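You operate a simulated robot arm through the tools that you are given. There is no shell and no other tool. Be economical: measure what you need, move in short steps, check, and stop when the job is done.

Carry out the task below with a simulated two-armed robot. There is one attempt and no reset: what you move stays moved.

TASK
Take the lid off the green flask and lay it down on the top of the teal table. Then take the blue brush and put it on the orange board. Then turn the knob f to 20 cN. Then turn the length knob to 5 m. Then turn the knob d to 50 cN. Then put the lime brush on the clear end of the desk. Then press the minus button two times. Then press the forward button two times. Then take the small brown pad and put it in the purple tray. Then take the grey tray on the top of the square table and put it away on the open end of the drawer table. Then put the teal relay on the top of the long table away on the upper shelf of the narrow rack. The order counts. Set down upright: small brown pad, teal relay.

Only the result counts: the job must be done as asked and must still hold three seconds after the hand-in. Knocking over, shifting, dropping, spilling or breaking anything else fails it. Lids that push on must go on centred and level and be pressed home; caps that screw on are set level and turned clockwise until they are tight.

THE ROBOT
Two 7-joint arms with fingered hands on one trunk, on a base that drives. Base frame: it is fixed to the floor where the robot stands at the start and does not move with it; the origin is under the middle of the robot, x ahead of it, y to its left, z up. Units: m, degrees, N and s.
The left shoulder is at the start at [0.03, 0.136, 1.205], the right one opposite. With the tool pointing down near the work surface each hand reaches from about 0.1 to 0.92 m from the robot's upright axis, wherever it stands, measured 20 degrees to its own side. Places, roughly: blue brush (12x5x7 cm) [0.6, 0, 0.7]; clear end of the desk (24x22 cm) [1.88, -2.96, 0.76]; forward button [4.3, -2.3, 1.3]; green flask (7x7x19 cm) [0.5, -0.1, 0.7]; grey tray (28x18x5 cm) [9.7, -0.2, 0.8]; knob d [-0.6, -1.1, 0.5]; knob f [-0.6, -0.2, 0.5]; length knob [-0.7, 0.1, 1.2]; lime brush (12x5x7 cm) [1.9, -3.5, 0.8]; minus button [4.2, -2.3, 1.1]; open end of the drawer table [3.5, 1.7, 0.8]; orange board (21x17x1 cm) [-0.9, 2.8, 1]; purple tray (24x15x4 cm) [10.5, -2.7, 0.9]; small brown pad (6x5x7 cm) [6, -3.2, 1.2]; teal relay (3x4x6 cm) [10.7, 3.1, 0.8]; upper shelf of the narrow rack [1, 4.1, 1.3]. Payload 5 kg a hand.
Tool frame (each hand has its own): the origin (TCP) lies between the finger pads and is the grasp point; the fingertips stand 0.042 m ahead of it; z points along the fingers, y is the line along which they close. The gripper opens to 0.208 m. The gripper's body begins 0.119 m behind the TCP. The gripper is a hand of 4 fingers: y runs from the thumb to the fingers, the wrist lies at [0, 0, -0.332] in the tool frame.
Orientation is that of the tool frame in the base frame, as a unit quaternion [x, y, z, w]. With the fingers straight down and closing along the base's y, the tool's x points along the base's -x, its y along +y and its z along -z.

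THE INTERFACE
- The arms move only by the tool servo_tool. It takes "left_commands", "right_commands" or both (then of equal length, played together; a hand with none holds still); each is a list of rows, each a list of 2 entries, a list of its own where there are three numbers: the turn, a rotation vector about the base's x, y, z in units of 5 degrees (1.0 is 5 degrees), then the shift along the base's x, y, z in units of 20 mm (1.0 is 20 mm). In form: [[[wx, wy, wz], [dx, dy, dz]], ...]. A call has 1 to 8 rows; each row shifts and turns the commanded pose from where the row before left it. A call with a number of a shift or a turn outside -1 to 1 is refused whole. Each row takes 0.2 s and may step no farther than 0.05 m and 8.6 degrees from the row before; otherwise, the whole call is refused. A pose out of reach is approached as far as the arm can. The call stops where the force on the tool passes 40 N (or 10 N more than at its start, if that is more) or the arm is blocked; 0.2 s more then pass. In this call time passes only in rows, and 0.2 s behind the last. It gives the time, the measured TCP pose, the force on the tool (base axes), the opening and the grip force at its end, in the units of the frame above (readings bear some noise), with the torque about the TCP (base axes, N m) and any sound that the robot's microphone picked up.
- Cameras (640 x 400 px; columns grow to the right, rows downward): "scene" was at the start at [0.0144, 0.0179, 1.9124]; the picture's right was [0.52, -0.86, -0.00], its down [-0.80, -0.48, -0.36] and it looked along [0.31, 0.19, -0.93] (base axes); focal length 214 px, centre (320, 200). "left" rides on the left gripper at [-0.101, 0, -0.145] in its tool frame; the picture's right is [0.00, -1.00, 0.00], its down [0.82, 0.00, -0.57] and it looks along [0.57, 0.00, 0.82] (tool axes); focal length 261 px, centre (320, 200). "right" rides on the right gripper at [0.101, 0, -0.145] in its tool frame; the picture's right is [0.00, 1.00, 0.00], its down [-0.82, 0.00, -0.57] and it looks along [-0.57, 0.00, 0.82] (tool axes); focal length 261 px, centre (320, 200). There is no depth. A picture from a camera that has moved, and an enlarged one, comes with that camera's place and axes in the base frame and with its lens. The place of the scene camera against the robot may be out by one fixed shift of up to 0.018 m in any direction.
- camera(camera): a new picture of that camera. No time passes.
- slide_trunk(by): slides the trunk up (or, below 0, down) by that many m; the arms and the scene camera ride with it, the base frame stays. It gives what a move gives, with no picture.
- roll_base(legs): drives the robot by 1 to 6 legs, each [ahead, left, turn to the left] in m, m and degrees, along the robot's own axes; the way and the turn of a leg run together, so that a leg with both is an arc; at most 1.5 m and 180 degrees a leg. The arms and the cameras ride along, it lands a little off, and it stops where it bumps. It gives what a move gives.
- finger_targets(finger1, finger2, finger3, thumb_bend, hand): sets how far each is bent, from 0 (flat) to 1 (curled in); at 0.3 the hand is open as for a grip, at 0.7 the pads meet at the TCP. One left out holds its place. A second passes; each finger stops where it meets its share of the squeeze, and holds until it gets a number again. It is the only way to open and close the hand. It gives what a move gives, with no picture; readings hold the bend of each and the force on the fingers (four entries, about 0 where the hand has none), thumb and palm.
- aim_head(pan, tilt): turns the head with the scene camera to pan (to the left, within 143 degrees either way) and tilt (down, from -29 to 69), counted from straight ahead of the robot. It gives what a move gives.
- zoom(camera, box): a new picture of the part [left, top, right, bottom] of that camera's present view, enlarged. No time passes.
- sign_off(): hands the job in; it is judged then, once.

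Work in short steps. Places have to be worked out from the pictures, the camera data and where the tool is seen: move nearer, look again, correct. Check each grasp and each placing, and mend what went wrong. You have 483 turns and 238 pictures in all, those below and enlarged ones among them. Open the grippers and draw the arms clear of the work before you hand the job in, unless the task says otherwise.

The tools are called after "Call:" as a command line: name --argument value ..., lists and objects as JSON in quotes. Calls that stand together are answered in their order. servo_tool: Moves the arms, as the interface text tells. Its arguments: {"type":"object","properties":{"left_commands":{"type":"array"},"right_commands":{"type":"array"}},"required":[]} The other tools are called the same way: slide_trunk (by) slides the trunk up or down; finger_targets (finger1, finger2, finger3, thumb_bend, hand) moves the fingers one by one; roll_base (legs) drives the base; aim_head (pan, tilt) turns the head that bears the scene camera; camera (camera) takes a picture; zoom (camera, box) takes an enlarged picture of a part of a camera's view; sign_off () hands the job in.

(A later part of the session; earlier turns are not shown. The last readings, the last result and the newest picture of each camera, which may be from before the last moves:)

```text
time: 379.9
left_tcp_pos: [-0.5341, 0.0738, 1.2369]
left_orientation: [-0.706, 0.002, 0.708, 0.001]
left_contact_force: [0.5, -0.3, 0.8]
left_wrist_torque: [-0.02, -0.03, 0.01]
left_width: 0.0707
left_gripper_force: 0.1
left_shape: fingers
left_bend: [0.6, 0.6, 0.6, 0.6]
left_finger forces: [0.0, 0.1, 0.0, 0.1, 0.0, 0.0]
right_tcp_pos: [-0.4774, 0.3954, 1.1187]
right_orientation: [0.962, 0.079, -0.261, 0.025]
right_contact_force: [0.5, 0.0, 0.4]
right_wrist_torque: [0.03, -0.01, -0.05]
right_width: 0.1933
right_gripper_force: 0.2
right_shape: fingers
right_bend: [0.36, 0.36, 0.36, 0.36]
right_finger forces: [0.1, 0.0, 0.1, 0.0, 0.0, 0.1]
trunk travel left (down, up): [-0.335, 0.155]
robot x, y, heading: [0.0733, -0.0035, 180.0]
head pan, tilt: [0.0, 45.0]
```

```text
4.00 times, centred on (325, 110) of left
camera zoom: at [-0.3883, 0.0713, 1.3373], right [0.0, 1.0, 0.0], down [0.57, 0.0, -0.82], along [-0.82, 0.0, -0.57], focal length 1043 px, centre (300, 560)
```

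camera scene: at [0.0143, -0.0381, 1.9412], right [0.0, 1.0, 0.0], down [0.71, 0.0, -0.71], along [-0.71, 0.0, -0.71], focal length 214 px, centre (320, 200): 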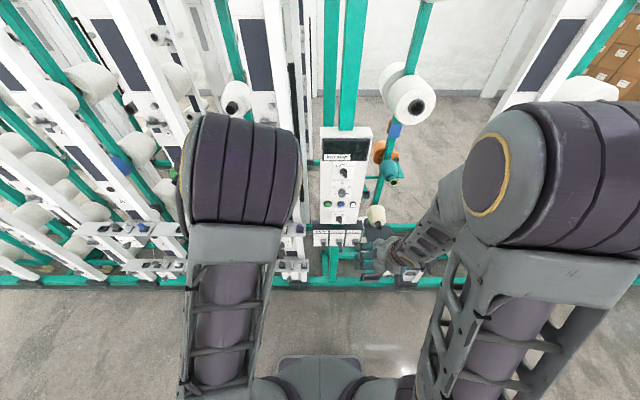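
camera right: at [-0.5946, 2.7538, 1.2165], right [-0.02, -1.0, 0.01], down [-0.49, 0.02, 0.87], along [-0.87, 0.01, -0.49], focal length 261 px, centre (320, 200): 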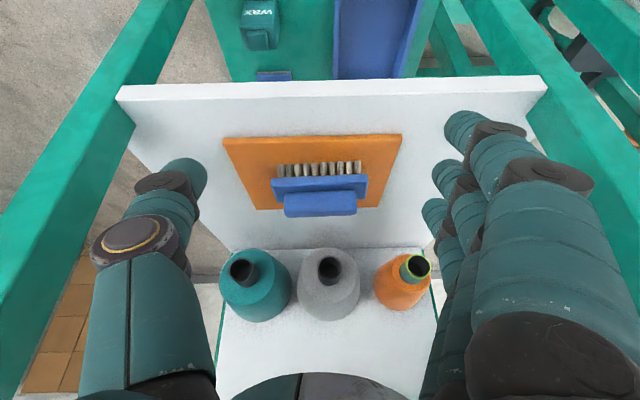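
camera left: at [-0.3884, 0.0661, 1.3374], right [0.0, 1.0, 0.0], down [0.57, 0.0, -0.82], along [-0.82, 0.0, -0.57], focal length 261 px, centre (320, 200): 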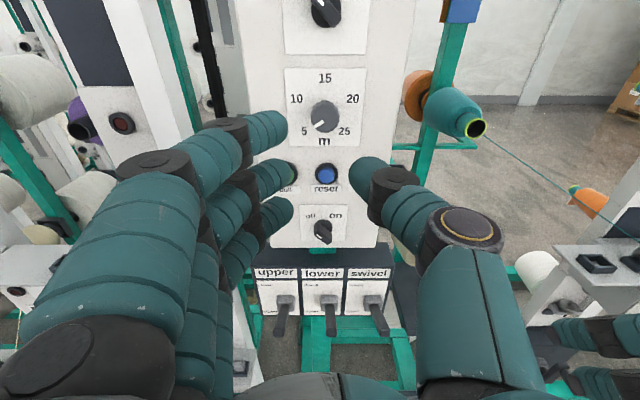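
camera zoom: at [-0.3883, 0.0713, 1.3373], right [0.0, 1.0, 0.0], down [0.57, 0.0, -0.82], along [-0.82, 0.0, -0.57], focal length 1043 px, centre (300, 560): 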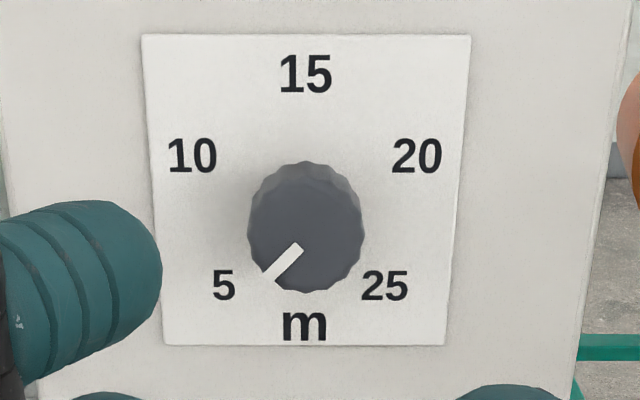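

Length reads 5. Retrace the left hand, go back to knob d.

Call:
servo_tool --left_commands '[[[0, 0, 0], [0.6, 0, 0]], [[0, 0, 0], [0.6, -0.8, -0.9]], [[0, 0, 0], [0.6, -0.9, -1]], [[0, 0, 0], [0.6, -0.9, -1]], [[0, 0, 0], [0.6, -0.9, -1]], [[0, 0, 0], [0.6, -0.9, -1]]]'

Call:
servo_tool --left_commands '[[[0, 0, 0], [0, -0.8, -1]], [[0, 0, 0], [0, -0.8, -1]], [[0, 0, 0], [0, -0.8, -1]], [[0, 0, 0], [0, -0.8, -1]], [[0, 0, 0], [0, -0.8, -1]], [[0, 0, 0], [0, -0.8, -1]], [[0, 0, 0], [0, -0.8, -1]], [[0, 0, 0], [0, -0.8, -1]]]'

Call:
servo_tool --left_commands '[[[0, 0, 0], [0, -0.6, -1]], [[0, 0, 0], [0, -0.6, -1]], [[0, 0, 0], [0, -0.6, -1]], [[0, 0, 0], [0, -0.6, -1]], [[0, 0, 0], [0, -0.6, -1]], [[0, 0, 0], [0, -0.6, -1]], [[0, 0, 0], [0, -0.6, -1]], [[0, 0, 0], [0, -0.6, -1]]]'

Call:
roll_base --legs '[[0, 0.86, 0]]'

Call:
slide_trunk --by -0.31

```text
time: 381.3
left_tcp_pos: [-0.4702, -0.019, 1.1469]
left_orientation: [-0.7, -0.007, 0.715, -0.002]
left_contact_force: [-0.3, -0.2, -0.4]
left_wrist_torque: [0.01, -0.02, -0.03]
left_width: 0.0709
left_gripper_force: 0.0
left_shape: fingers
left_bend: [0.6, 0.6, 0.6, 0.6]
left_finger forces: [0.0, 0.0, 0.1, 0.1, 0.0, 0.0]
right_tcp_pos: [-0.4785, 0.395, 1.12]
right_orientation: [0.962, 0.079, -0.26, 0.024]
right_contact_force: [-0.1, -0.8, 0.7]
right_wrist_torque: [0.03, 0.02, -0.01]
right_width: 0.1935
right_gripper_force: 0.0
right_shape: fingers
right_bend: [0.36, 0.36, 0.36, 0.36]
right_finger forces: [0.0, 0.1, 0.0, 0.0, 0.0, 0.0]
trunk travel left (down, up): [-0.335, 0.155]
robot x, y, heading: [0.0714, -0.0054, 180.0]
head pan, tilt: [0.0, 45.0]
```

```text
time: 383.1
left_tcp_pos: [-0.4602, -0.1433, 0.9781]
left_orientation: [-0.707, 0.002, 0.708, 0.001]
left_contact_force: [-0.3, 0.0, 0.3]
left_wrist_torque: [0.04, 0.01, 0.0]
left_width: 0.071
left_gripper_force: 0.0
left_shape: fingers
left_bend: [0.6, 0.6, 0.6, 0.6]
left_finger forces: [0.0, 0.1, 0.0, 0.0, 0.0, 0.0]
right_tcp_pos: [-0.4779, 0.3969, 1.1193]
right_orientation: [0.962, 0.08, -0.26, 0.025]
right_contact_force: [0.3, 0.3, 1.2]
right_wrist_torque: [0.07, 0.01, -0.02]
right_width: 0.1938
right_gripper_force: 0.0
right_shape: fingers
right_bend: [0.36, 0.36, 0.36, 0.36]
right_finger forces: [0.0, 0.0, 0.0, 0.0, 0.0, 0.0]
trunk travel left (down, up): [-0.335, 0.155]
robot x, y, heading: [0.0729, -0.0027, 179.7]
head pan, tilt: [0.0, 45.0]
```

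```text
time: 384.9
left_tcp_pos: [-0.4608, -0.2393, 0.8175]
left_orientation: [-0.707, 0.001, 0.707, 0.0]
left_contact_force: [0.6, -0.3, 0.0]
left_wrist_torque: [0.0, 0.02, -0.04]
left_width: 0.0709
left_gripper_force: 0.0
left_shape: fingers
left_bend: [0.6, 0.6, 0.6, 0.6]
left_finger forces: [0.0, 0.1, 0.0, 0.0, 0.1, 0.1]
right_tcp_pos: [-0.478, 0.3945, 1.1195]
right_orientation: [0.962, 0.079, -0.259, 0.025]
right_contact_force: [-0.2, -0.8, 0.4]
right_wrist_torque: [0.02, 0.0, -0.01]
right_width: 0.1936
right_gripper_force: 0.1
right_shape: fingers
right_bend: [0.36, 0.36, 0.36, 0.36]
right_finger forces: [0.0, 0.0, 0.1, 0.1, 0.0, 0.0]
trunk travel left (down, up): [-0.335, 0.155]
robot x, y, heading: [0.072, -0.0015, 179.6]
head pan, tilt: [0.0, 45.0]
```

```text
time: 389.4
left_tcp_pos: [-0.46, -1.0923, 0.817]
left_orientation: [-0.707, 0.0, 0.707, -0.001]
left_contact_force: [0.3, -0.5, -0.3]
left_wrist_torque: [0.0, 0.02, -0.05]
left_width: 0.0707
left_gripper_force: 0.0
left_shape: fingers
left_bend: [0.6, 0.6, 0.6, 0.6]
left_finger forces: [0.0, 0.0, 0.0, 0.1, 0.1, 0.0]
right_tcp_pos: [-0.4799, -0.4574, 1.1191]
right_orientation: [0.962, 0.08, -0.261, 0.025]
right_contact_force: [-0.2, -0.3, 0.4]
right_wrist_torque: [0.04, 0.01, -0.03]
right_width: 0.1935
right_gripper_force: 0.0
right_shape: fingers
right_bend: [0.36, 0.36, 0.36, 0.36]
right_finger forces: [0.0, 0.0, 0.1, 0.0, 0.1, 0.0]
trunk travel left (down, up): [-0.335, 0.155]
robot x, y, heading: [0.0678, -0.8521, -179.9]
head pan, tilt: [0.0, 45.0]
```

```text
time: 392.5
left_tcp_pos: [-0.4605, -1.0918, 0.508]
left_orientation: [-0.707, 0.001, 0.708, -0.001]
left_contact_force: [-0.9, -0.5, 0.5]
left_wrist_torque: [0.01, 0.01, 0.0]
left_width: 0.0708
left_gripper_force: 0.1
left_shape: fingers
left_bend: [0.6, 0.6, 0.6, 0.6]
left_finger forces: [0.0, 0.0, 0.0, 0.0, 0.0, 0.1]
right_tcp_pos: [-0.4791, -0.4555, 0.8093]
right_orientation: [0.962, 0.08, -0.261, 0.025]
right_contact_force: [0.3, 0.0, 0.7]
right_wrist_torque: [-0.02, 0.03, 0.03]
right_width: 0.1935
right_gripper_force: 0.1
right_shape: fingers
right_bend: [0.36, 0.36, 0.36, 0.36]
right_finger forces: [0.0, 0.1, 0.1, 0.0, 0.1, 0.0]
trunk travel left (down, up): [-0.025, 0.465]
robot x, y, heading: [0.0743, -0.8499, -179.8]
head pan, tilt: [0.0, 45.0]
```

Pre-roll +35° and advance onto knob d.

Call:
servo_tool --left_commands '[[[1, 0, 0], [0, -0.07, -0.02]], [[1, 0, 0], [0, -0.07, -0.02]], [[1, 0, 0], [0, -0.07, -0.02]], [[1, 0, 0], [0, -0.07, -0.02]], [[1, 0, 0], [0, -0.07, -0.02]], [[1, 0, 0], [0, -0.07, -0.02]], [[1, 0, 0], [0, -0.08, -0.02]]]'

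Call:
servo_tool --left_commands '[[[0, 0, 0], [-1, 0, 0]], [[0, 0, 0], [-1, 0, 0]], [[0, 0, 0], [-1, 0, 0]], [[0, 0, 0], [-1, 0, 0]], [[0, 0, 0], [-1, 0, 0]], [[0, 0, 0], [-1, 0, 0]], [[0, 0, 0], [-1, 0, 0]], [[0, 0, 0], [-0.6, 0, 0]]]'

Call:
finger_targets --hand "left" --finger1 0.71 --finger2 0.72 --finger3 0.71 --thumb_bend 0.72

Call:
camera --camera "left"

```text
time: 394.1
left_tcp_pos: [-0.4611, -1.1012, 0.5053]
left_orientation: [-0.674, -0.212, 0.675, 0.214]
left_contact_force: [-0.3, 0.9, -0.1]
left_wrist_torque: [-0.01, -0.01, 0.02]
left_width: 0.0707
left_gripper_force: 0.1
left_shape: fingers
left_bend: [0.6, 0.6, 0.6, 0.6]
left_finger forces: [0.1, 0.1, 0.1, 0.0, 0.0, 0.0]
right_tcp_pos: [-0.4792, -0.4566, 0.8097]
right_orientation: [0.962, 0.08, -0.26, 0.024]
right_contact_force: [-1.6, -0.1, 0.1]
right_wrist_torque: [-0.02, -0.02, 0.0]
right_width: 0.1937
right_gripper_force: 0.1
right_shape: fingers
right_bend: [0.36, 0.36, 0.36, 0.36]
right_finger forces: [0.0, 0.0, 0.0, 0.1, 0.0, 0.0]
trunk travel left (down, up): [-0.025, 0.465]
robot x, y, heading: [0.0719, -0.8537, -179.8]
head pan, tilt: [0.0, 45.0]
```

```text
time: 395.9
left_tcp_pos: [-0.6117, -1.1025, 0.5048]
left_orientation: [-0.674, -0.212, 0.675, 0.213]
left_contact_force: [0.2, -0.1, 0.0]
left_wrist_torque: [0.03, 0.02, 0.0]
left_width: 0.0709
left_gripper_force: 0.0
left_shape: fingers
left_bend: [0.6, 0.6, 0.6, 0.6]
left_finger forces: [0.1, 0.0, 0.0, 0.1, 0.1, 0.0]
right_tcp_pos: [-0.4788, -0.4572, 0.8085]
right_orientation: [0.962, 0.08, -0.26, 0.025]
right_contact_force: [0.3, -0.3, -0.2]
right_wrist_torque: [-0.03, -0.01, -0.01]
right_width: 0.1936
right_gripper_force: 0.0
right_shape: fingers
right_bend: [0.36, 0.36, 0.36, 0.36]
right_finger forces: [0.0, 0.0, 0.0, 0.0, 0.1, 0.0]
trunk travel left (down, up): [-0.025, 0.465]
robot x, y, heading: [0.0712, -0.8569, -179.8]
head pan, tilt: [0.0, 45.0]
```

```text
time: 396.9
left_tcp_pos: [-0.6141, -1.1027, 0.5044]
left_orientation: [-0.674, -0.21, 0.675, 0.213]
left_contact_force: [-12.4, 8.3, 5.1]
left_wrist_torque: [0.03, 0.05, -0.08]
left_width: 0.0393
left_gripper_force: 13.8
left_shape: fingers
left_bend: [0.71, 0.65, 0.71, 0.67]
left_finger forces: [0.1, 9.4, 0.1, 0.0, 18.4, 0.0]
right_tcp_pos: [-0.4793, -0.4571, 0.8085]
right_orientation: [0.962, 0.081, -0.26, 0.026]
right_contact_force: [0.2, -1.2, 0.6]
right_wrist_torque: [0.0, -0.01, -0.02]
right_width: 0.1934
right_gripper_force: 0.0
right_shape: fingers
right_bend: [0.36, 0.36, 0.36, 0.36]
right_finger forces: [0.0, 0.0, 0.0, 0.1, 0.0, 0.0]
trunk travel left (down, up): [-0.025, 0.465]
robot x, y, heading: [0.0717, -0.8535, -179.6]
head pan, tilt: [0.0, 45.0]
```

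```text
69 pictures are left
camera left: at [-0.4671, -1.1606, 0.5877], right [0.0, 0.82, 0.58], down [0.57, 0.47, -0.67], along [-0.82, 0.33, -0.47], focal length 261 px, centre (320, 200)
```

left: 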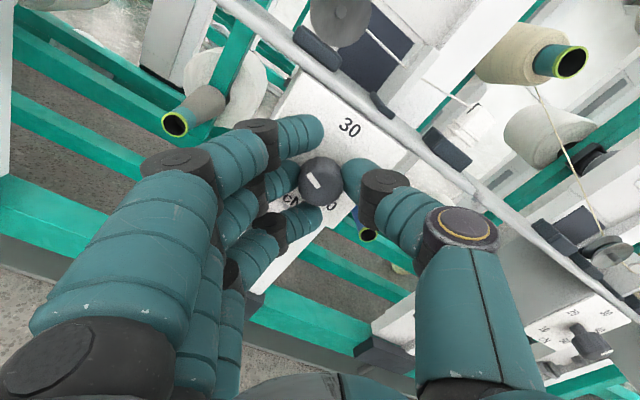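

Good grip. First clockwise stroke (−70°), then regrip and second stroke.

Call:
servo_tool --left_commands '[[[-1, 0, 0], [0, 0, 0]], [[-1, 0, 0], [0, 0, 0]], [[-1, 0, 0], [0, 0, 0]], [[-1, 0, 0], [0, 0, 0]], [[-1, 0, 0], [0, 0, 0]], [[-1, 0, 0], [0, 0, 0]], [[-1, 0, 0], [0, 0, 0]]]'

Call:
servo_tool --left_commands '[[[-1, 0, 0], [0, 0, 0]], [[-1, 0, 0], [0, 0, 0]], [[-1, 0, 0], [0, 0, 0]], [[-1, 0, 0], [0, 0, 0]], [[-1, 0, 0], [0, 0, 0]], [[-1, 0, 0], [0, 0, 0]], [[-1, 0, 0], [0, 0, 0]]]'

Call:
finger_targets --hand "left" --finger1 0.61 --finger2 0.61 --finger3 0.61 --thumb_bend 0.61

Call:
servo_tool --left_commands '[[[0, 0, 0], [0.3, 0, 0]], [[1, 0, 0], [0, 0, 0]], [[1, 0, 0], [0, 0, 0]], [[1, 0, 0], [0, 0, 0]], [[1, 0, 0], [0, 0, 0]], [[1, 0, 0], [0, 0, 0]], [[1, 0, 0], [0, 0, 0]], [[1, 0, 0], [0, 0, 0]]]'

Call:
servo_tool --left_commands '[[[1, 0, 0], [0, 0, 0]], [[1, 0, 0], [0, 0, 0]], [[1, 0, 0], [0, 0, 0]], [[1, 0, 0], [0, 0, 0]], [[1, 0, 0], [0, 0, 0]], [[1, 0, 0], [0, 0, 0]], [[1, 0, 0], [-0.1, 0, 0]], [[0, 0, 0], [-0.2, 0, 0]]]'

Call:
finger_targets --hand "left" --finger1 0.71 --finger2 0.72 --finger3 0.71 --thumb_bend 0.72

Call:
camera --camera "left"

```text
time: 398.5
left_tcp_pos: [-0.6124, -1.1027, 0.5046]
left_orientation: [-0.707, 0.002, 0.708, 0.0]
left_contact_force: [-11.9, 7.5, 8.0]
left_wrist_torque: [0.05, 0.19, -0.1]
left_width: 0.0396
left_gripper_force: 13.5
left_shape: fingers
left_bend: [0.71, 0.65, 0.71, 0.67]
left_finger forces: [0.0, 9.1, 0.0, 0.0, 17.5, 0.0]
right_tcp_pos: [-0.4795, -0.4568, 0.8095]
right_orientation: [0.962, 0.08, -0.26, 0.024]
right_contact_force: [0.1, -0.9, 0.2]
right_wrist_torque: [0.0, 0.01, -0.02]
right_width: 0.1934
right_gripper_force: 0.0
right_shape: fingers
right_bend: [0.36, 0.36, 0.36, 0.36]
right_finger forces: [0.1, 0.0, 0.1, 0.0, 0.2, 0.0]
trunk travel left (down, up): [-0.025, 0.465]
robot x, y, heading: [0.0721, -0.8569, -180.0]
head pan, tilt: [0.0, 45.0]
```

```text
time: 400.1
left_tcp_pos: [-0.6121, -1.1018, 0.5034]
left_orientation: [-0.673, 0.215, 0.674, -0.213]
left_contact_force: [-9.6, 9.1, 4.8]
left_wrist_torque: [0.01, 0.25, -0.19]
left_width: 0.0393
left_gripper_force: 13.5
left_shape: fingers
left_bend: [0.71, 0.65, 0.71, 0.67]
left_finger forces: [0.1, 10.7, 0.1, 0.1, 16.5, 0.0]
right_tcp_pos: [-0.4796, -0.4562, 0.8098]
right_orientation: [0.962, 0.08, -0.261, 0.026]
right_contact_force: [0.3, 0.5, -0.5]
right_wrist_torque: [0.0, 0.01, 0.02]
right_width: 0.1937
right_gripper_force: 0.1
right_shape: fingers
right_bend: [0.36, 0.36, 0.36, 0.36]
right_finger forces: [0.0, 0.0, 0.0, 0.0, 0.0, 0.1]
trunk travel left (down, up): [-0.025, 0.465]
robot x, y, heading: [0.0722, -0.8508, -180.2]
head pan, tilt: [0.0, 45.0]
```

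```text
time: 401.1
left_tcp_pos: [-0.6119, -1.1028, 0.5047]
left_orientation: [-0.674, 0.213, 0.674, -0.214]
left_contact_force: [-0.1, -0.6, 0.7]
left_wrist_torque: [-0.01, -0.02, 0.01]
left_width: 0.066
left_gripper_force: 0.1
left_shape: fingers
left_bend: [0.61, 0.61, 0.61, 0.61]
left_finger forces: [0.1, 0.0, 0.0, 0.1, 0.0, 0.0]
right_tcp_pos: [-0.4791, -0.4575, 0.8099]
right_orientation: [0.962, 0.08, -0.26, 0.025]
right_contact_force: [0.2, -0.2, 0.1]
right_wrist_torque: [-0.02, 0.01, 0.01]
right_width: 0.1935
right_gripper_force: 0.1
right_shape: fingers
right_bend: [0.36, 0.36, 0.36, 0.36]
right_finger forces: [0.0, 0.0, 0.1, 0.0, 0.1, 0.0]
trunk travel left (down, up): [-0.025, 0.465]
robot x, y, heading: [0.0736, -0.8542, -179.9]
head pan, tilt: [0.0, 45.0]
```

```text
time: 402.9
left_tcp_pos: [-0.6055, -1.1027, 0.506]
left_orientation: [-0.707, 0.0, 0.707, 0.0]
left_contact_force: [-1.2, 0.5, 0.6]
left_wrist_torque: [-0.02, 0.0, -0.02]
left_width: 0.0656
left_gripper_force: 0.1
left_shape: fingers
left_bend: [0.61, 0.61, 0.61, 0.61]
left_finger forces: [0.0, 0.0, 0.0, 0.1, 0.1, 0.1]
right_tcp_pos: [-0.4789, -0.4572, 0.809]
right_orientation: [0.962, 0.08, -0.26, 0.026]
right_contact_force: [-0.6, -0.3, 0.1]
right_wrist_torque: [0.01, -0.03, 0.0]
right_width: 0.1938
right_gripper_force: 0.1
right_shape: fingers
right_bend: [0.36, 0.36, 0.36, 0.36]
right_finger forces: [0.0, 0.0, 0.0, 0.0, 0.0, 0.0]
trunk travel left (down, up): [-0.025, 0.465]
robot x, y, heading: [0.0758, -0.8545, -180.0]
head pan, tilt: [0.0, 45.0]
```

```text
time: 404.7
left_tcp_pos: [-0.6127, -1.1024, 0.5051]
left_orientation: [-0.674, -0.212, 0.675, 0.214]
left_contact_force: [-0.1, 0.3, -0.5]
left_wrist_torque: [0.02, 0.0, 0.01]
left_width: 0.0659
left_gripper_force: 0.0
left_shape: fingers
left_bend: [0.61, 0.61, 0.61, 0.61]
left_finger forces: [0.1, 0.0, 0.0, 0.1, 0.0, 0.0]
right_tcp_pos: [-0.4784, -0.4575, 0.8088]
right_orientation: [0.962, 0.081, -0.26, 0.025]
right_contact_force: [0.3, -0.4, 0.5]
right_wrist_torque: [-0.03, -0.03, -0.03]
right_width: 0.1935
right_gripper_force: 0.0
right_shape: fingers
right_bend: [0.36, 0.36, 0.36, 0.36]
right_finger forces: [0.0, 0.0, 0.0, 0.0, 0.1, 0.0]
trunk travel left (down, up): [-0.025, 0.465]
robot x, y, heading: [0.073, -0.8545, -179.9]
head pan, tilt: [0.0, 45.0]
```

```text
time: 405.7
left_tcp_pos: [-0.6131, -1.1012, 0.5059]
left_orientation: [-0.674, -0.212, 0.675, 0.212]
left_contact_force: [-9.9, 7.2, 5.1]
left_wrist_torque: [0.01, 0.06, -0.02]
left_width: 0.0389
left_gripper_force: 14.4
left_shape: fingers
left_bend: [0.71, 0.64, 0.71, 0.67]
left_finger forces: [0.0, 9.9, 0.1, 0.0, 18.0, 0.0]
right_tcp_pos: [-0.4789, -0.4567, 0.8095]
right_orientation: [0.962, 0.08, -0.261, 0.025]
right_contact_force: [-0.7, 0.5, 0.1]
right_wrist_torque: [0.01, 0.02, -0.01]
right_width: 0.1935
right_gripper_force: 0.0
right_shape: fingers
right_bend: [0.36, 0.36, 0.36, 0.36]
right_finger forces: [0.0, 0.1, 0.0, 0.0, 0.0, 0.0]
trunk travel left (down, up): [-0.025, 0.465]
robot x, y, heading: [0.0745, -0.8553, -179.9]
head pan, tilt: [0.0, 45.0]
```

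```text
68 pictures are left
camera left: at [-0.467, -1.1604, 0.5885], right [0.0, 0.82, 0.58], down [0.57, 0.47, -0.67], along [-0.82, 0.33, -0.47], focal length 261 px, centre (320, 200)
```

left: 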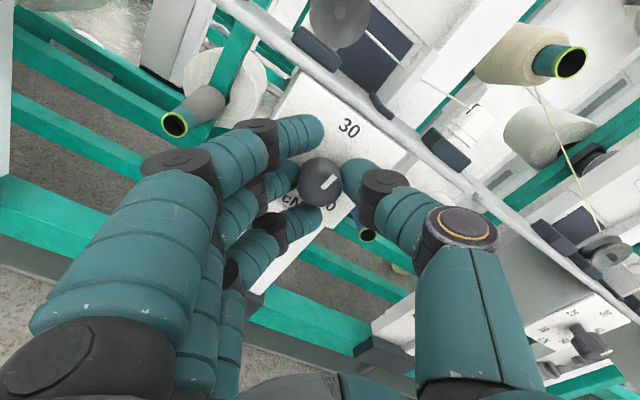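

The pointer is now about at 30. Second stroke −70°, regrip, third stroke −62.5°.

Call:
servo_tool --left_commands '[[[-1, 0, 0], [0, 0, 0]], [[-1, 0, 0], [0, 0, 0]], [[-1, 0, 0], [0, 0, 0]], [[-1, 0, 0], [0, 0, 0]], [[-1, 0, 0], [0, 0, 0]], [[-1, 0, 0], [0, 0, 0]], [[-1, 0, 0], [0, 0, 0]]]'

Call:
servo_tool --left_commands '[[[-1, 0, 0], [0, 0, 0]], [[-1, 0, 0], [0, 0, 0]], [[-1, 0, 0], [0, 0, 0]], [[-1, 0, 0], [0, 0, 0]], [[-1, 0, 0], [0, 0, 0]], [[-1, 0, 0], [0, 0, 0]], [[-1, 0, 0], [0, 0, 0]]]'

Call:
finger_targets --hand "left" --finger1 0.61 --finger2 0.61 --finger3 0.61 --thumb_bend 0.61

Call:
servo_tool --left_commands '[[[0, 0, 0], [0.3, 0, 0]], [[1, 0, 0], [0, 0, 0]], [[1, 0, 0], [0, 0, 0]], [[1, 0, 0], [0, 0, 0]], [[1, 0, 0], [0, 0, 0]], [[1, 0, 0], [0, 0, 0]], [[1, 0, 0], [0, 0, 0]], [[1, 0, 0], [0, 0, 0]]]'

Call:
servo_tool --left_commands '[[[1, 0, 0], [0, 0, 0]], [[1, 0, 0], [0, 0, 0]], [[1, 0, 0], [0, 0, 0]], [[1, 0, 0], [0, 0, 0]], [[1, 0, 0], [0, 0, 0]], [[1, 0, 0], [0, 0, 0]], [[1, 0, 0], [-0.1, 0, 0]], [[0, 0, 0], [-0.2, 0, 0]]]'

Call:
finger_targets --hand "left" --finger1 0.71 --finger2 0.72 --finger3 0.71 --thumb_bend 0.72

Call:
servo_tool --left_commands '[[[-1, 0, 0], [0, 0, 0]], [[-1, 0, 0], [0, 0, 0]], [[-1, 0, 0], [0, 0, 0]], [[-1, 0, 0], [0, 0, 0]], [[-1, 0, 0], [0, 0, 0]], [[-1, 0, 0], [0, 0, 0]], [[-1, 0, 0], [0, 0, 0]]]'

Call:
servo_tool --left_commands '[[[-1, 0, 0], [0, 0, 0]], [[-1, 0, 0], [0, 0, 0]], [[-1, 0, 0], [0, 0, 0]], [[-1, 0, 0], [0, 0, 0]], [[-1, 0, 0], [0, 0, 0]], [[-0.5, 0, 0], [0, 0, 0]]]'

Call:
finger_targets --hand "left" --finger1 0.61 --finger2 0.61 --finger3 0.61 --thumb_bend 0.61

Call:
servo_tool --left_commands '[[[0, 0, 0], [1, 0, 0]], [[0, 0, 0], [1, 0, 0]], [[1, 0, 0], [1, 0, 0]], [[1, 0, 0], [1, 0, 0]], [[1, 0, 0], [1, 0, 0]], [[1, 0, 0], [1, 0, 0]], [[1, 0, 0], [1, 0, 0]], [[0.5, 0, 0], [0.6, 0, 0]]]'

Call:
zoom --camera "left" --box '[270, 60, 370, 160]'

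```text
time: 407.3
left_tcp_pos: [-0.6115, -1.1021, 0.5056]
left_orientation: [-0.707, 0.001, 0.708, 0.0]
left_contact_force: [-12.2, 7.1, 6.9]
left_wrist_torque: [0.04, 0.23, -0.06]
left_width: 0.0388
left_gripper_force: 12.9
left_shape: fingers
left_bend: [0.71, 0.64, 0.71, 0.67]
left_finger forces: [0.1, 9.5, 0.0, 0.1, 16.9, 0.1]
right_tcp_pos: [-0.4787, -0.4569, 0.8086]
right_orientation: [0.962, 0.08, -0.26, 0.026]
right_contact_force: [0.0, 0.0, 0.7]
right_wrist_torque: [-0.02, -0.02, -0.01]
right_width: 0.1937
right_gripper_force: 0.0
right_shape: fingers
right_bend: [0.36, 0.36, 0.36, 0.36]
right_finger forces: [0.1, 0.0, 0.0, 0.0, 0.0, 0.0]
trunk travel left (down, up): [-0.025, 0.465]
robot x, y, heading: [0.0769, -0.8515, -180.0]
head pan, tilt: [0.0, 45.0]
```

```text
time: 408.9
left_tcp_pos: [-0.612, -1.1015, 0.5045]
left_orientation: [-0.674, 0.215, 0.674, -0.213]
left_contact_force: [-5.0, 13.5, 8.2]
left_wrist_torque: [0.03, 0.32, -0.31]
left_width: 0.0387
left_gripper_force: 13.8
left_shape: fingers
left_bend: [0.71, 0.64, 0.71, 0.67]
left_finger forces: [0.0, 10.4, 0.1, 0.0, 17.8, 0.0]
right_tcp_pos: [-0.4795, -0.4568, 0.81]
right_orientation: [0.962, 0.081, -0.26, 0.026]
right_contact_force: [-0.8, 0.6, 0.2]
right_wrist_torque: [0.0, -0.01, 0.0]
right_width: 0.1936
right_gripper_force: 0.1
right_shape: fingers
right_bend: [0.36, 0.36, 0.36, 0.36]
right_finger forces: [0.1, 0.1, 0.0, 0.1, 0.0, 0.0]
trunk travel left (down, up): [-0.025, 0.465]
robot x, y, heading: [0.0706, -0.8527, -180.1]
head pan, tilt: [0.0, 45.0]
```

```text
time: 409.9
left_tcp_pos: [-0.6139, -1.1031, 0.5042]
left_orientation: [-0.674, 0.214, 0.674, -0.213]
left_contact_force: [-0.5, 0.1, -0.3]
left_wrist_torque: [0.01, 0.02, -0.01]
left_width: 0.0659
left_gripper_force: 0.2
left_shape: fingers
left_bend: [0.61, 0.61, 0.61, 0.61]
left_finger forces: [0.0, 0.0, 0.0, 0.1, 0.0, 0.0]
right_tcp_pos: [-0.4787, -0.4585, 0.8094]
right_orientation: [0.962, 0.08, -0.26, 0.025]
right_contact_force: [-0.3, -1.2, -0.4]
right_wrist_torque: [-0.01, -0.01, 0.01]
right_width: 0.1937
right_gripper_force: 0.0
right_shape: fingers
right_bend: [0.36, 0.36, 0.36, 0.36]
right_finger forces: [0.1, 0.0, 0.0, 0.0, 0.0, 0.0]
trunk travel left (down, up): [-0.025, 0.465]
robot x, y, heading: [0.0679, -0.8565, -180.2]
head pan, tilt: [0.0, 45.0]
```

```text
time: 411.7
left_tcp_pos: [-0.6065, -1.1038, 0.5052]
left_orientation: [-0.706, 0.001, 0.708, 0.0]
left_contact_force: [-0.1, 0.3, -0.1]
left_wrist_torque: [0.0, 0.02, 0.04]
left_width: 0.066
left_gripper_force: 0.0
left_shape: fingers
left_bend: [0.61, 0.61, 0.61, 0.61]
left_finger forces: [0.0, 0.0, 0.1, 0.1, 0.0, 0.1]
right_tcp_pos: [-0.4799, -0.4581, 0.8097]
right_orientation: [0.962, 0.08, -0.261, 0.025]
right_contact_force: [-0.7, -0.4, -0.3]
right_wrist_torque: [0.02, -0.02, 0.0]
right_width: 0.1934
right_gripper_force: 0.0
right_shape: fingers
right_bend: [0.36, 0.36, 0.36, 0.36]
right_finger forces: [0.0, 0.0, 0.1, 0.1, 0.0, 0.0]
trunk travel left (down, up): [-0.025, 0.465]
robot x, y, heading: [0.0713, -0.853, -179.9]
head pan, tilt: [0.0, 45.0]
```

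```text
time: 413.5
left_tcp_pos: [-0.6134, -1.1022, 0.5037]
left_orientation: [-0.674, -0.212, 0.675, 0.212]
left_contact_force: [0.0, 0.0, 0.0]
left_wrist_torque: [-0.01, -0.01, -0.02]
left_width: 0.0657
left_gripper_force: 0.1
left_shape: fingers
left_bend: [0.61, 0.61, 0.61, 0.61]
left_finger forces: [0.1, 0.0, 0.0, 0.1, 0.0, 0.0]
right_tcp_pos: [-0.4788, -0.457, 0.8098]
right_orientation: [0.962, 0.08, -0.259, 0.024]
right_contact_force: [0.8, -0.4, 0.1]
right_wrist_torque: [0.04, -0.02, 0.02]
right_width: 0.1933
right_gripper_force: 0.0
right_shape: fingers
right_bend: [0.36, 0.36, 0.36, 0.36]
right_finger forces: [0.0, 0.0, 0.1, 0.0, 0.0, 0.0]
trunk travel left (down, up): [-0.025, 0.465]
robot x, y, heading: [0.0712, -0.8516, -180.0]
head pan, tilt: [0.0, 45.0]
```

```text
time: 414.5
left_tcp_pos: [-0.6137, -1.1016, 0.5052]
left_orientation: [-0.674, -0.212, 0.675, 0.212]
left_contact_force: [-10.1, 6.6, 5.4]
left_wrist_torque: [0.0, 0.07, -0.11]
left_width: 0.0389
left_gripper_force: 14.2
left_shape: fingers
left_bend: [0.71, 0.64, 0.71, 0.67]
left_finger forces: [0.0, 10.0, 0.1, 0.0, 18.2, 0.0]
right_tcp_pos: [-0.479, -0.4572, 0.8095]
right_orientation: [0.962, 0.081, -0.26, 0.026]
right_contact_force: [0.3, -0.8, 0.0]
right_wrist_torque: [0.0, -0.01, -0.03]
right_width: 0.1934
right_gripper_force: 0.0
right_shape: fingers
right_bend: [0.36, 0.36, 0.36, 0.36]
right_finger forces: [0.1, 0.1, 0.0, 0.0, 0.0, 0.0]
trunk travel left (down, up): [-0.025, 0.465]
robot x, y, heading: [0.076, -0.85, -180.3]
head pan, tilt: [0.0, 45.0]
```

```text
time: 416.1
left_tcp_pos: [-0.6122, -1.101, 0.5057]
left_orientation: [-0.707, 0.002, 0.707, -0.001]
left_contact_force: [-14.8, 8.1, -0.6]
left_wrist_torque: [0.01, 0.0, -0.13]
left_width: 0.0395
left_gripper_force: 13.2
left_shape: fingers
left_bend: [0.71, 0.65, 0.71, 0.67]
left_finger forces: [0.1, 8.8, 0.0, 0.0, 17.3, 0.0]
right_tcp_pos: [-0.4806, -0.4575, 0.8097]
right_orientation: [0.962, 0.08, -0.26, 0.026]
right_contact_force: [0.0, -0.1, 0.1]
right_wrist_torque: [0.01, 0.01, 0.0]
right_width: 0.1934
right_gripper_force: 0.0
right_shape: fingers
right_bend: [0.36, 0.36, 0.36, 0.36]
right_finger forces: [0.1, 0.1, 0.1, 0.0, 0.0, 0.0]
trunk travel left (down, up): [-0.025, 0.465]
robot x, y, heading: [0.0727, -0.8533, -179.7]
head pan, tilt: [0.0, 45.0]
```

```text
time: 417.5
left_tcp_pos: [-0.6128, -1.1023, 0.5043]
left_orientation: [-0.687, 0.169, 0.687, -0.169]
left_contact_force: [-4.9, 7.6, -0.3]
left_wrist_torque: [0.34, 0.0, -0.19]
left_width: 0.039
left_gripper_force: 14.6
left_shape: fingers
left_bend: [0.71, 0.64, 0.71, 0.67]
left_finger forces: [0.0, 11.3, 0.0, 0.1, 18.1, 0.1]
right_tcp_pos: [-0.4789, -0.457, 0.809]
right_orientation: [0.962, 0.08, -0.26, 0.026]
right_contact_force: [1.0, 0.6, 0.6]
right_wrist_torque: [0.02, -0.02, -0.01]
right_width: 0.1934
right_gripper_force: 0.1
right_shape: fingers
right_bend: [0.36, 0.36, 0.36, 0.36]
right_finger forces: [0.0, 0.1, 0.1, 0.0, 0.0, 0.0]
trunk travel left (down, up): [-0.025, 0.465]
robot x, y, heading: [0.0732, -0.851, -180.0]
head pan, tilt: [0.0, 45.0]
```

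```text
time: 418.5
left_tcp_pos: [-0.6119, -1.1014, 0.5048]
left_orientation: [-0.686, 0.169, 0.687, -0.168]
left_contact_force: [-0.4, -0.2, 0.4]
left_wrist_torque: [0.0, -0.01, -0.01]
left_width: 0.066
left_gripper_force: 0.0
left_shape: fingers
left_bend: [0.61, 0.61, 0.61, 0.61]
left_finger forces: [0.0, 0.0, 0.0, 0.0, 0.0, 0.1]
right_tcp_pos: [-0.4793, -0.4571, 0.8097]
right_orientation: [0.962, 0.08, -0.26, 0.025]
right_contact_force: [0.7, 0.3, -0.7]
right_wrist_torque: [0.03, 0.0, -0.01]
right_width: 0.1935
right_gripper_force: 0.1
right_shape: fingers
right_bend: [0.36, 0.36, 0.36, 0.36]
right_finger forces: [0.0, 0.0, 0.1, 0.0, 0.0, 0.0]
trunk travel left (down, up): [-0.025, 0.465]
robot x, y, heading: [0.0736, -0.8525, -179.9]
head pan, tilt: [0.0, 45.0]
```

```text
time: 420.3
left_tcp_pos: [-0.4614, -1.1034, 0.5052]
left_orientation: [-0.707, 0.001, 0.708, 0.0]
left_contact_force: [0.6, 0.3, -0.3]
left_wrist_torque: [-0.01, -0.01, -0.03]
left_width: 0.0659
left_gripper_force: 0.1
left_shape: fingers
left_bend: [0.61, 0.61, 0.61, 0.61]
left_finger forces: [0.0, 0.1, 0.0, 0.0, 0.0, 0.1]
right_tcp_pos: [-0.4789, -0.4576, 0.8094]
right_orientation: [0.962, 0.08, -0.26, 0.024]
right_contact_force: [0.1, 0.8, -0.2]
right_wrist_torque: [0.02, -0.04, 0.01]
right_width: 0.1935
right_gripper_force: 0.0
right_shape: fingers
right_bend: [0.36, 0.36, 0.36, 0.36]
right_finger forces: [0.1, 0.1, 0.0, 0.1, 0.0, 0.1]
trunk travel left (down, up): [-0.025, 0.465]
robot x, y, heading: [0.0718, -0.8543, -179.8]
head pan, tilt: [0.0, 45.0]
```

```text
4.00 times, centred on (320, 110) of left
camera zoom: at [-0.3148, -1.1037, 0.6067], right [0.0, 1.0, 0.0], down [0.57, 0.0, -0.82], along [-0.82, 0.0, -0.57], focal length 1043 px, centre (320, 560)
```

zoom: 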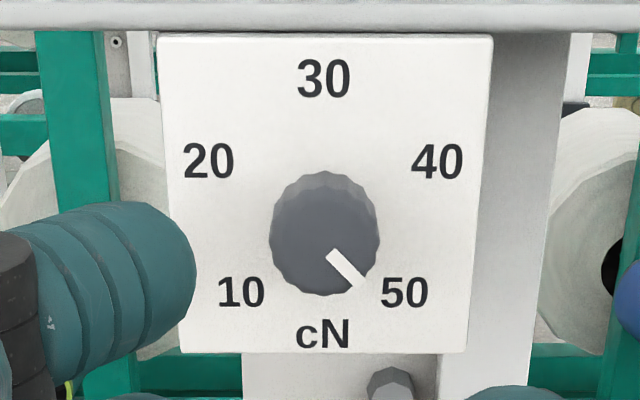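

Knob d reads 50. Next the lime brush on the desk: raise the trunk, turn and drive toward it.

Call:
slide_trunk --by 0.2

Call:
roll_base --legs '[[-0.1, 0, 0], [0, 0, 120], [1.3, 0, 0]]'

Call:
aim_head --pan 0 --tilt 35

Call:
camera --camera "scene"

```text
time: 422.4
left_tcp_pos: [-0.4611, -1.1036, 0.7056]
left_orientation: [-0.707, 0.0, 0.707, 0.0]
left_contact_force: [-0.1, 0.1, 0.4]
left_wrist_torque: [0.01, -0.01, 0.01]
left_width: 0.0658
left_gripper_force: 0.1
left_shape: fingers
left_bend: [0.61, 0.61, 0.61, 0.61]
left_finger forces: [0.0, 0.1, 0.0, 0.1, 0.0, 0.0]
right_tcp_pos: [-0.4804, -0.4568, 1.0099]
right_orientation: [0.962, 0.079, -0.26, 0.024]
right_contact_force: [0.2, -0.8, 0.4]
right_wrist_torque: [-0.02, 0.03, 0.0]
right_width: 0.1933
right_gripper_force: 0.1
right_shape: fingers
right_bend: [0.36, 0.36, 0.36, 0.36]
right_finger forces: [0.0, 0.1, 0.1, 0.0, 0.0, 0.1]
trunk travel left (down, up): [-0.225, 0.265]
robot x, y, heading: [0.0745, -0.8532, -179.9]
head pan, tilt: [0.0, 45.0]
```

```text
time: 434.6
left_tcp_pos: [1.3046, -2.2907, 0.7054]
left_orientation: [0.351, 0.614, -0.351, 0.614]
left_contact_force: [0.2, 0.6, -0.2]
left_wrist_torque: [-0.03, 0.02, 0.01]
left_width: 0.0657
left_gripper_force: 0.2
left_shape: fingers
left_bend: [0.61, 0.61, 0.61, 0.61]
left_finger forces: [0.0, 0.0, 0.0, 0.1, 0.1, 0.0]
right_tcp_pos: [0.757, -2.6343, 1.0094]
right_orientation: [0.409, 0.874, -0.108, 0.238]
right_contact_force: [0.3, -0.1, -0.2]
right_wrist_torque: [0.02, 0.0, 0.02]
right_width: 0.1934
right_gripper_force: 0.1
right_shape: fingers
right_bend: [0.36, 0.36, 0.36, 0.36]
right_finger forces: [0.0, 0.0, 0.0, 0.0, 0.0, 0.0]
trunk travel left (down, up): [-0.225, 0.265]
robot x, y, heading: [0.8196, -1.9568, -59.5]
head pan, tilt: [0.0, 45.0]
```

```text
time: 435.4
left_tcp_pos: [1.3041, -2.2917, 0.7058]
left_orientation: [0.353, 0.612, -0.351, 0.614]
left_contact_force: [0.5, -0.2, -0.1]
left_wrist_torque: [-0.06, 0.02, -0.01]
left_width: 0.0657
left_gripper_force: 0.0
left_shape: fingers
left_bend: [0.61, 0.61, 0.61, 0.61]
left_finger forces: [0.0, 0.0, 0.0, 0.0, 0.0, 0.0]
right_tcp_pos: [0.7564, -2.6333, 1.0098]
right_orientation: [0.408, 0.875, -0.107, 0.238]
right_contact_force: [0.5, -0.3, 0.0]
right_wrist_torque: [0.03, -0.02, 0.01]
right_width: 0.1932
right_gripper_force: 0.1
right_shape: fingers
right_bend: [0.36, 0.36, 0.36, 0.36]
right_finger forces: [0.1, 0.0, 0.0, 0.0, 0.1, 0.0]
trunk travel left (down, up): [-0.225, 0.265]
robot x, y, heading: [0.8203, -1.9544, -59.5]
head pan, tilt: [0.0, 35.0]
```

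```text
66 pictures are left
camera scene: at [0.8447, -2.0183, 1.956], right [-0.86, -0.51, 0.0], down [-0.29, 0.5, -0.82], along [0.41, -0.71, -0.57], focal length 214 px, centre (320, 200)
```

scene: 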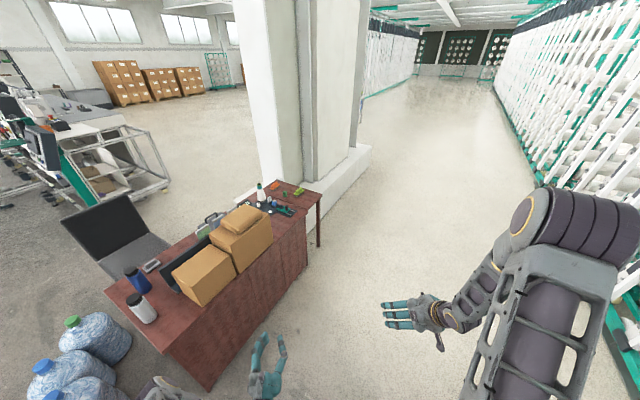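

Zoom on the far end of the desk.

Call:
zoom --camera "scene" --box '[180, 160, 340, 290]'

```text
3.08 times, centred on (260, 225) of scene
camera zoom: at [0.8447, -2.0183, 1.956], right [-0.86, -0.51, 0.0], down [-0.29, 0.5, -0.82], along [0.41, -0.71, -0.57], focal length 660 px, centre (505, 123)
```

zoom: 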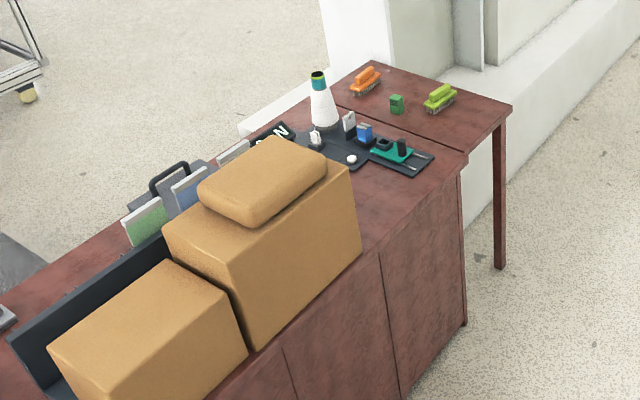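

The lime brush is on the side table at (1.95,−3.5); the clear spot on the desk is between the box and the tool mat. Raise the left hand, level the right, and drive to the desk front.

Call:
servo_tool --left_commands '[[[0, 0, 0], [-0.3, 0.5, 1]], [[0, 0, 0], [-0.3, 0.5, 1]], [[0, 0, 0], [-0.3, 0.5, 1]], [[0, 0, 0], [-0.3, 0.5, 1]], [[0, 0, 0], [-0.3, 0.5, 1]], [[0, 0, 0], [-0.3, 0.5, 1]], [[0, 0, 0], [-0.3, 0.5, 1]], [[0, 0, 0], [-0.3, 0.5, 1]]]' --right_commands '[[[0.76, 0.66, 0], [0, 0, 0.5]], [[0.76, 0.66, 0], [0, 0, 0.5]], [[0.76, 0.66, 0], [0, 0, 0.5]], [[0.76, 0.66, 0], [0, 0, 0.5]], [[0.76, 0.66, 0], [0, 0, 0.5]], [[0.76, 0.66, 0], [0, 0, 0.5]], [[0, 0, 0], [0, 0, 0]], [[0, 0, 0], [0, 0, 0]]]'

Call:
servo_tool --left_commands '[[[0, 0, 0], [-0.1, 0.2, 1]], [[0, 0, 0], [-0.1, 0.2, 1]], [[0, 0, 0], [0, 0, 1]], [[0, 0, 0], [0, 0, 1]], [[0, 0, 0], [0, 0, 1]], [[0, 0, 0], [0, 0, 1]], [[0, 0, 0], [0, 0, 1]], [[0, 0, 0], [0, 0, 1]]]'

Call:
roll_base --legs '[[0, 0, -30], [1.3, 0, 0], [0, 0, 89.5], [0.3, 0, 0]]'

Call:
aim_head --pan -10 --tilt 45

Call:
camera --camera "scene"

```text
time: 437.2
left_tcp_pos: [1.2546, -2.2088, 0.8644]
left_orientation: [0.353, 0.611, -0.352, 0.615]
left_contact_force: [-1.0, -0.4, 0.6]
left_wrist_torque: [0.05, 0.01, 0.03]
left_width: 0.0659
left_gripper_force: 0.0
left_shape: fingers
left_bend: [0.61, 0.61, 0.61, 0.61]
left_finger forces: [0.0, 0.0, 0.1, 0.0, 0.1, 0.1]
right_tcp_pos: [0.7561, -2.6326, 1.0692]
right_orientation: [0.424, 0.906, -0.002, 0.001]
right_contact_force: [-0.1, -0.9, 0.5]
right_wrist_torque: [-0.01, -0.02, 0.01]
right_width: 0.1934
right_gripper_force: 0.1
right_shape: fingers
right_bend: [0.36, 0.36, 0.36, 0.36]
right_finger forces: [0.0, 0.1, 0.0, 0.0, 0.0, 0.0]
trunk travel left (down, up): [-0.225, 0.265]
robot x, y, heading: [0.8182, -1.9536, -59.4]
head pan, tilt: [0.0, 35.0]
```

```text
time: 439.0
left_tcp_pos: [1.252, -2.2033, 1.0266]
left_orientation: [0.353, 0.612, -0.352, 0.614]
left_contact_force: [-0.9, -0.7, 0.2]
left_wrist_torque: [0.0, -0.03, 0.01]
left_width: 0.0659
left_gripper_force: 0.1
left_shape: fingers
left_bend: [0.61, 0.61, 0.61, 0.61]
left_finger forces: [0.0, 0.0, 0.1, 0.1, 0.0, 0.0]
right_tcp_pos: [0.7563, -2.6345, 1.0684]
right_orientation: [0.422, 0.906, -0.002, -0.001]
right_contact_force: [0.4, -0.1, 0.9]
right_wrist_torque: [-0.02, 0.02, -0.02]
right_width: 0.1936
right_gripper_force: 0.0
right_shape: fingers
right_bend: [0.36, 0.36, 0.36, 0.36]
right_finger forces: [0.0, 0.0, 0.0, 0.1, 0.0, 0.0]
trunk travel left (down, up): [-0.225, 0.265]
robot x, y, heading: [0.8193, -1.9551, -59.7]
head pan, tilt: [0.0, 35.0]
```

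```text
time: 452.3
left_tcp_pos: [1.5571, -3.028, 1.0264]
left_orientation: [0.016, 0.707, -0.015, 0.707]
left_contact_force: [1.0, -0.1, 0.0]
left_wrist_torque: [0.01, 0.01, 0.02]
left_width: 0.0658
left_gripper_force: 0.2
left_shape: fingers
left_bend: [0.61, 0.61, 0.61, 0.61]
left_finger forces: [0.1, 0.0, 0.0, 0.0, 0.1, 0.1]
right_tcp_pos: [1.6505, -3.6774, 1.0683]
right_orientation: [-0.062, 0.998, -0.001, 0.0]
right_contact_force: [1.5, 0.8, -1.4]
right_wrist_torque: [0.0, 0.15, -0.01]
right_width: 0.1935
right_gripper_force: 0.1
right_shape: fingers
right_bend: [0.36, 0.36, 0.36, 0.36]
right_finger forces: [0.0, 0.0, 0.1, 0.0, 0.1, 0.1]
trunk travel left (down, up): [-0.225, 0.265]
robot x, y, heading: [1.116, -3.2569, -2.4]
head pan, tilt: [0.0, 35.0]
```

```text
time: 453.0
left_tcp_pos: [1.5549, -3.0271, 1.0264]
left_orientation: [0.015, 0.707, -0.014, 0.707]
left_contact_force: [0.0, -0.6, 0.3]
left_wrist_torque: [-0.01, -0.03, -0.02]
left_width: 0.0657
left_gripper_force: 0.0
left_shape: fingers
left_bend: [0.61, 0.61, 0.61, 0.61]
left_finger forces: [0.1, 0.1, 0.0, 0.0, 0.0, 0.1]
right_tcp_pos: [1.6499, -3.6771, 1.0708]
right_orientation: [-0.063, 0.998, -0.002, 0.001]
right_contact_force: [-1.0, 0.3, 0.0]
right_wrist_torque: [0.01, -0.01, -0.04]
right_width: 0.194
right_gripper_force: 0.0
right_shape: fingers
right_bend: [0.36, 0.36, 0.36, 0.36]
right_finger forces: [0.0, 0.0, 0.1, 0.1, 0.0, 0.0]
trunk travel left (down, up): [-0.225, 0.265]
robot x, y, heading: [1.1147, -3.2597, -2.6]
head pan, tilt: [-10.0, 45.0]
```

```text
64 pictures are left
camera scene: at [1.1604, -3.284, 1.9413], right [-0.21, -0.98, 0.0], down [-0.69, 0.15, -0.71], along [0.69, -0.15, -0.71], focal length 214 px, centre (320, 200)
```

scene: 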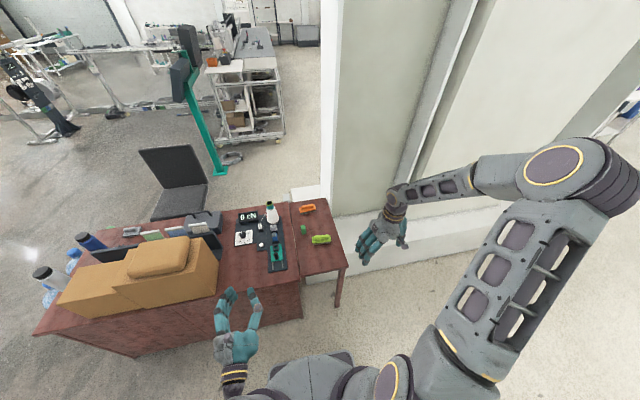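

Lime brush at about (1.925,−3.457), lying along y. Move the right hand over it.

Call:
servo_tool --right_commands '[[[0, 0, 0], [1, 0.8, -0.3]], [[0, 0, 0], [1, 0.8, -0.3]], [[0, 0, 0], [1, 0.8, -0.3]], [[0, 0, 0], [1, 0.8, -0.3]], [[0, 0, 0], [1, 0.8, -0.3]], [[0, 0, 0], [1, 0.8, -0.3]], [[0, 0, 0], [1, 0.8, -0.3]], [[0, 0, 0], [1, 0.8, -0.3]]]'

Call:
servo_tool --right_commands '[[[0, 0, 0], [0.9, 0.7, -0.4]], [[0, 0, 0], [0.9, 0.7, -0.4]], [[0, 0, 0], [0.9, 0.7, -0.4]], [[0, 0, 0], [0.9, 0.7, -0.4]], [[0, 0, 0], [0.9, 0.7, -0.4]], [[0, 0, 0], [0.9, 0.7, -0.4]]]'

Call:
finger_targets --hand "right" --finger1 0.42 --finger2 0.42 --finger3 0.42 --thumb_bend 0.42

Call:
camera --camera "right"

```text
time: 454.8
left_tcp_pos: [1.5557, -3.0271, 1.0267]
left_orientation: [0.016, 0.707, -0.016, 0.707]
left_contact_force: [0.2, 0.1, 0.4]
left_wrist_torque: [0.0, -0.01, -0.06]
left_width: 0.0658
left_gripper_force: 0.1
left_shape: fingers
left_bend: [0.61, 0.61, 0.61, 0.61]
left_finger forces: [0.0, 0.0, 0.0, 0.0, 0.0, 0.0]
right_tcp_pos: [1.8092, -3.5493, 1.0194]
right_orientation: [-0.062, 0.998, -0.001, -0.001]
right_contact_force: [0.1, -1.0, 0.2]
right_wrist_torque: [0.0, 0.06, 0.01]
right_width: 0.1938
right_gripper_force: 0.0
right_shape: fingers
right_bend: [0.36, 0.36, 0.36, 0.36]
right_finger forces: [0.0, 0.0, 0.0, 0.1, 0.0, 0.0]
trunk travel left (down, up): [-0.225, 0.265]
robot x, y, heading: [1.1158, -3.2564, -2.4]
head pan, tilt: [-10.0, 45.0]
```

```text
time: 456.2
left_tcp_pos: [1.5568, -3.0273, 1.0249]
left_orientation: [0.016, 0.707, -0.016, 0.707]
left_contact_force: [0.8, -0.4, 0.6]
left_wrist_torque: [-0.01, -0.02, -0.05]
left_width: 0.0657
left_gripper_force: 0.1
left_shape: fingers
left_bend: [0.61, 0.61, 0.61, 0.61]
left_finger forces: [0.0, 0.1, 0.0, 0.1, 0.0, 0.0]
right_tcp_pos: [1.9175, -3.463, 0.974]
right_orientation: [-0.062, 0.998, -0.001, 0.0]
right_contact_force: [0.0, -0.1, -0.7]
right_wrist_torque: [0.01, 0.03, -0.01]
right_width: 0.1937
right_gripper_force: 0.0
right_shape: fingers
right_bend: [0.36, 0.36, 0.36, 0.36]
right_finger forces: [0.1, 0.0, 0.0, 0.0, 0.1, 0.0]
trunk travel left (down, up): [-0.225, 0.265]
robot x, y, heading: [1.1159, -3.2573, -2.6]
head pan, tilt: [-10.0, 45.0]
```

```text
time: 457.2
left_tcp_pos: [1.5549, -3.0271, 1.0269]
left_orientation: [0.017, 0.706, -0.015, 0.708]
left_contact_force: [-0.7, 0.8, 0.2]
left_wrist_torque: [0.02, -0.02, 0.05]
left_width: 0.0659
left_gripper_force: 0.2
left_shape: fingers
left_bend: [0.61, 0.61, 0.61, 0.61]
left_finger forces: [0.0, 0.0, 0.0, 0.0, 0.1, 0.1]
right_tcp_pos: [1.9164, -3.4631, 0.9746]
right_orientation: [-0.062, 0.998, -0.002, 0.002]
right_contact_force: [-0.3, 0.3, -0.2]
right_wrist_torque: [0.0, -0.01, 0.0]
right_width: 0.1631
right_gripper_force: 0.1
right_shape: fingers
right_bend: [0.42, 0.42, 0.42, 0.42]
right_finger forces: [0.1, 0.0, 0.0, 0.0, 0.1, 0.0]
trunk travel left (down, up): [-0.225, 0.265]
robot x, y, heading: [1.1132, -3.2563, -2.4]
head pan, tilt: [-10.0, 45.0]
```

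```text
63 pictures are left
camera right: at [1.8166, -3.4766, 1.1201], right [-0.12, 0.99, 0.0], down [0.81, 0.1, 0.57], along [0.57, 0.07, -0.82], focal length 261 px, centre (320, 200)
```

right: 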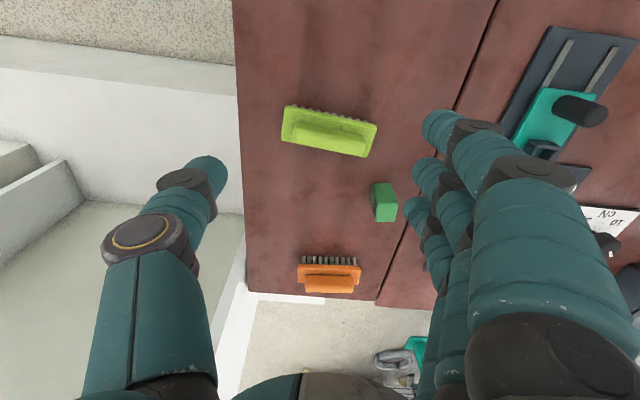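

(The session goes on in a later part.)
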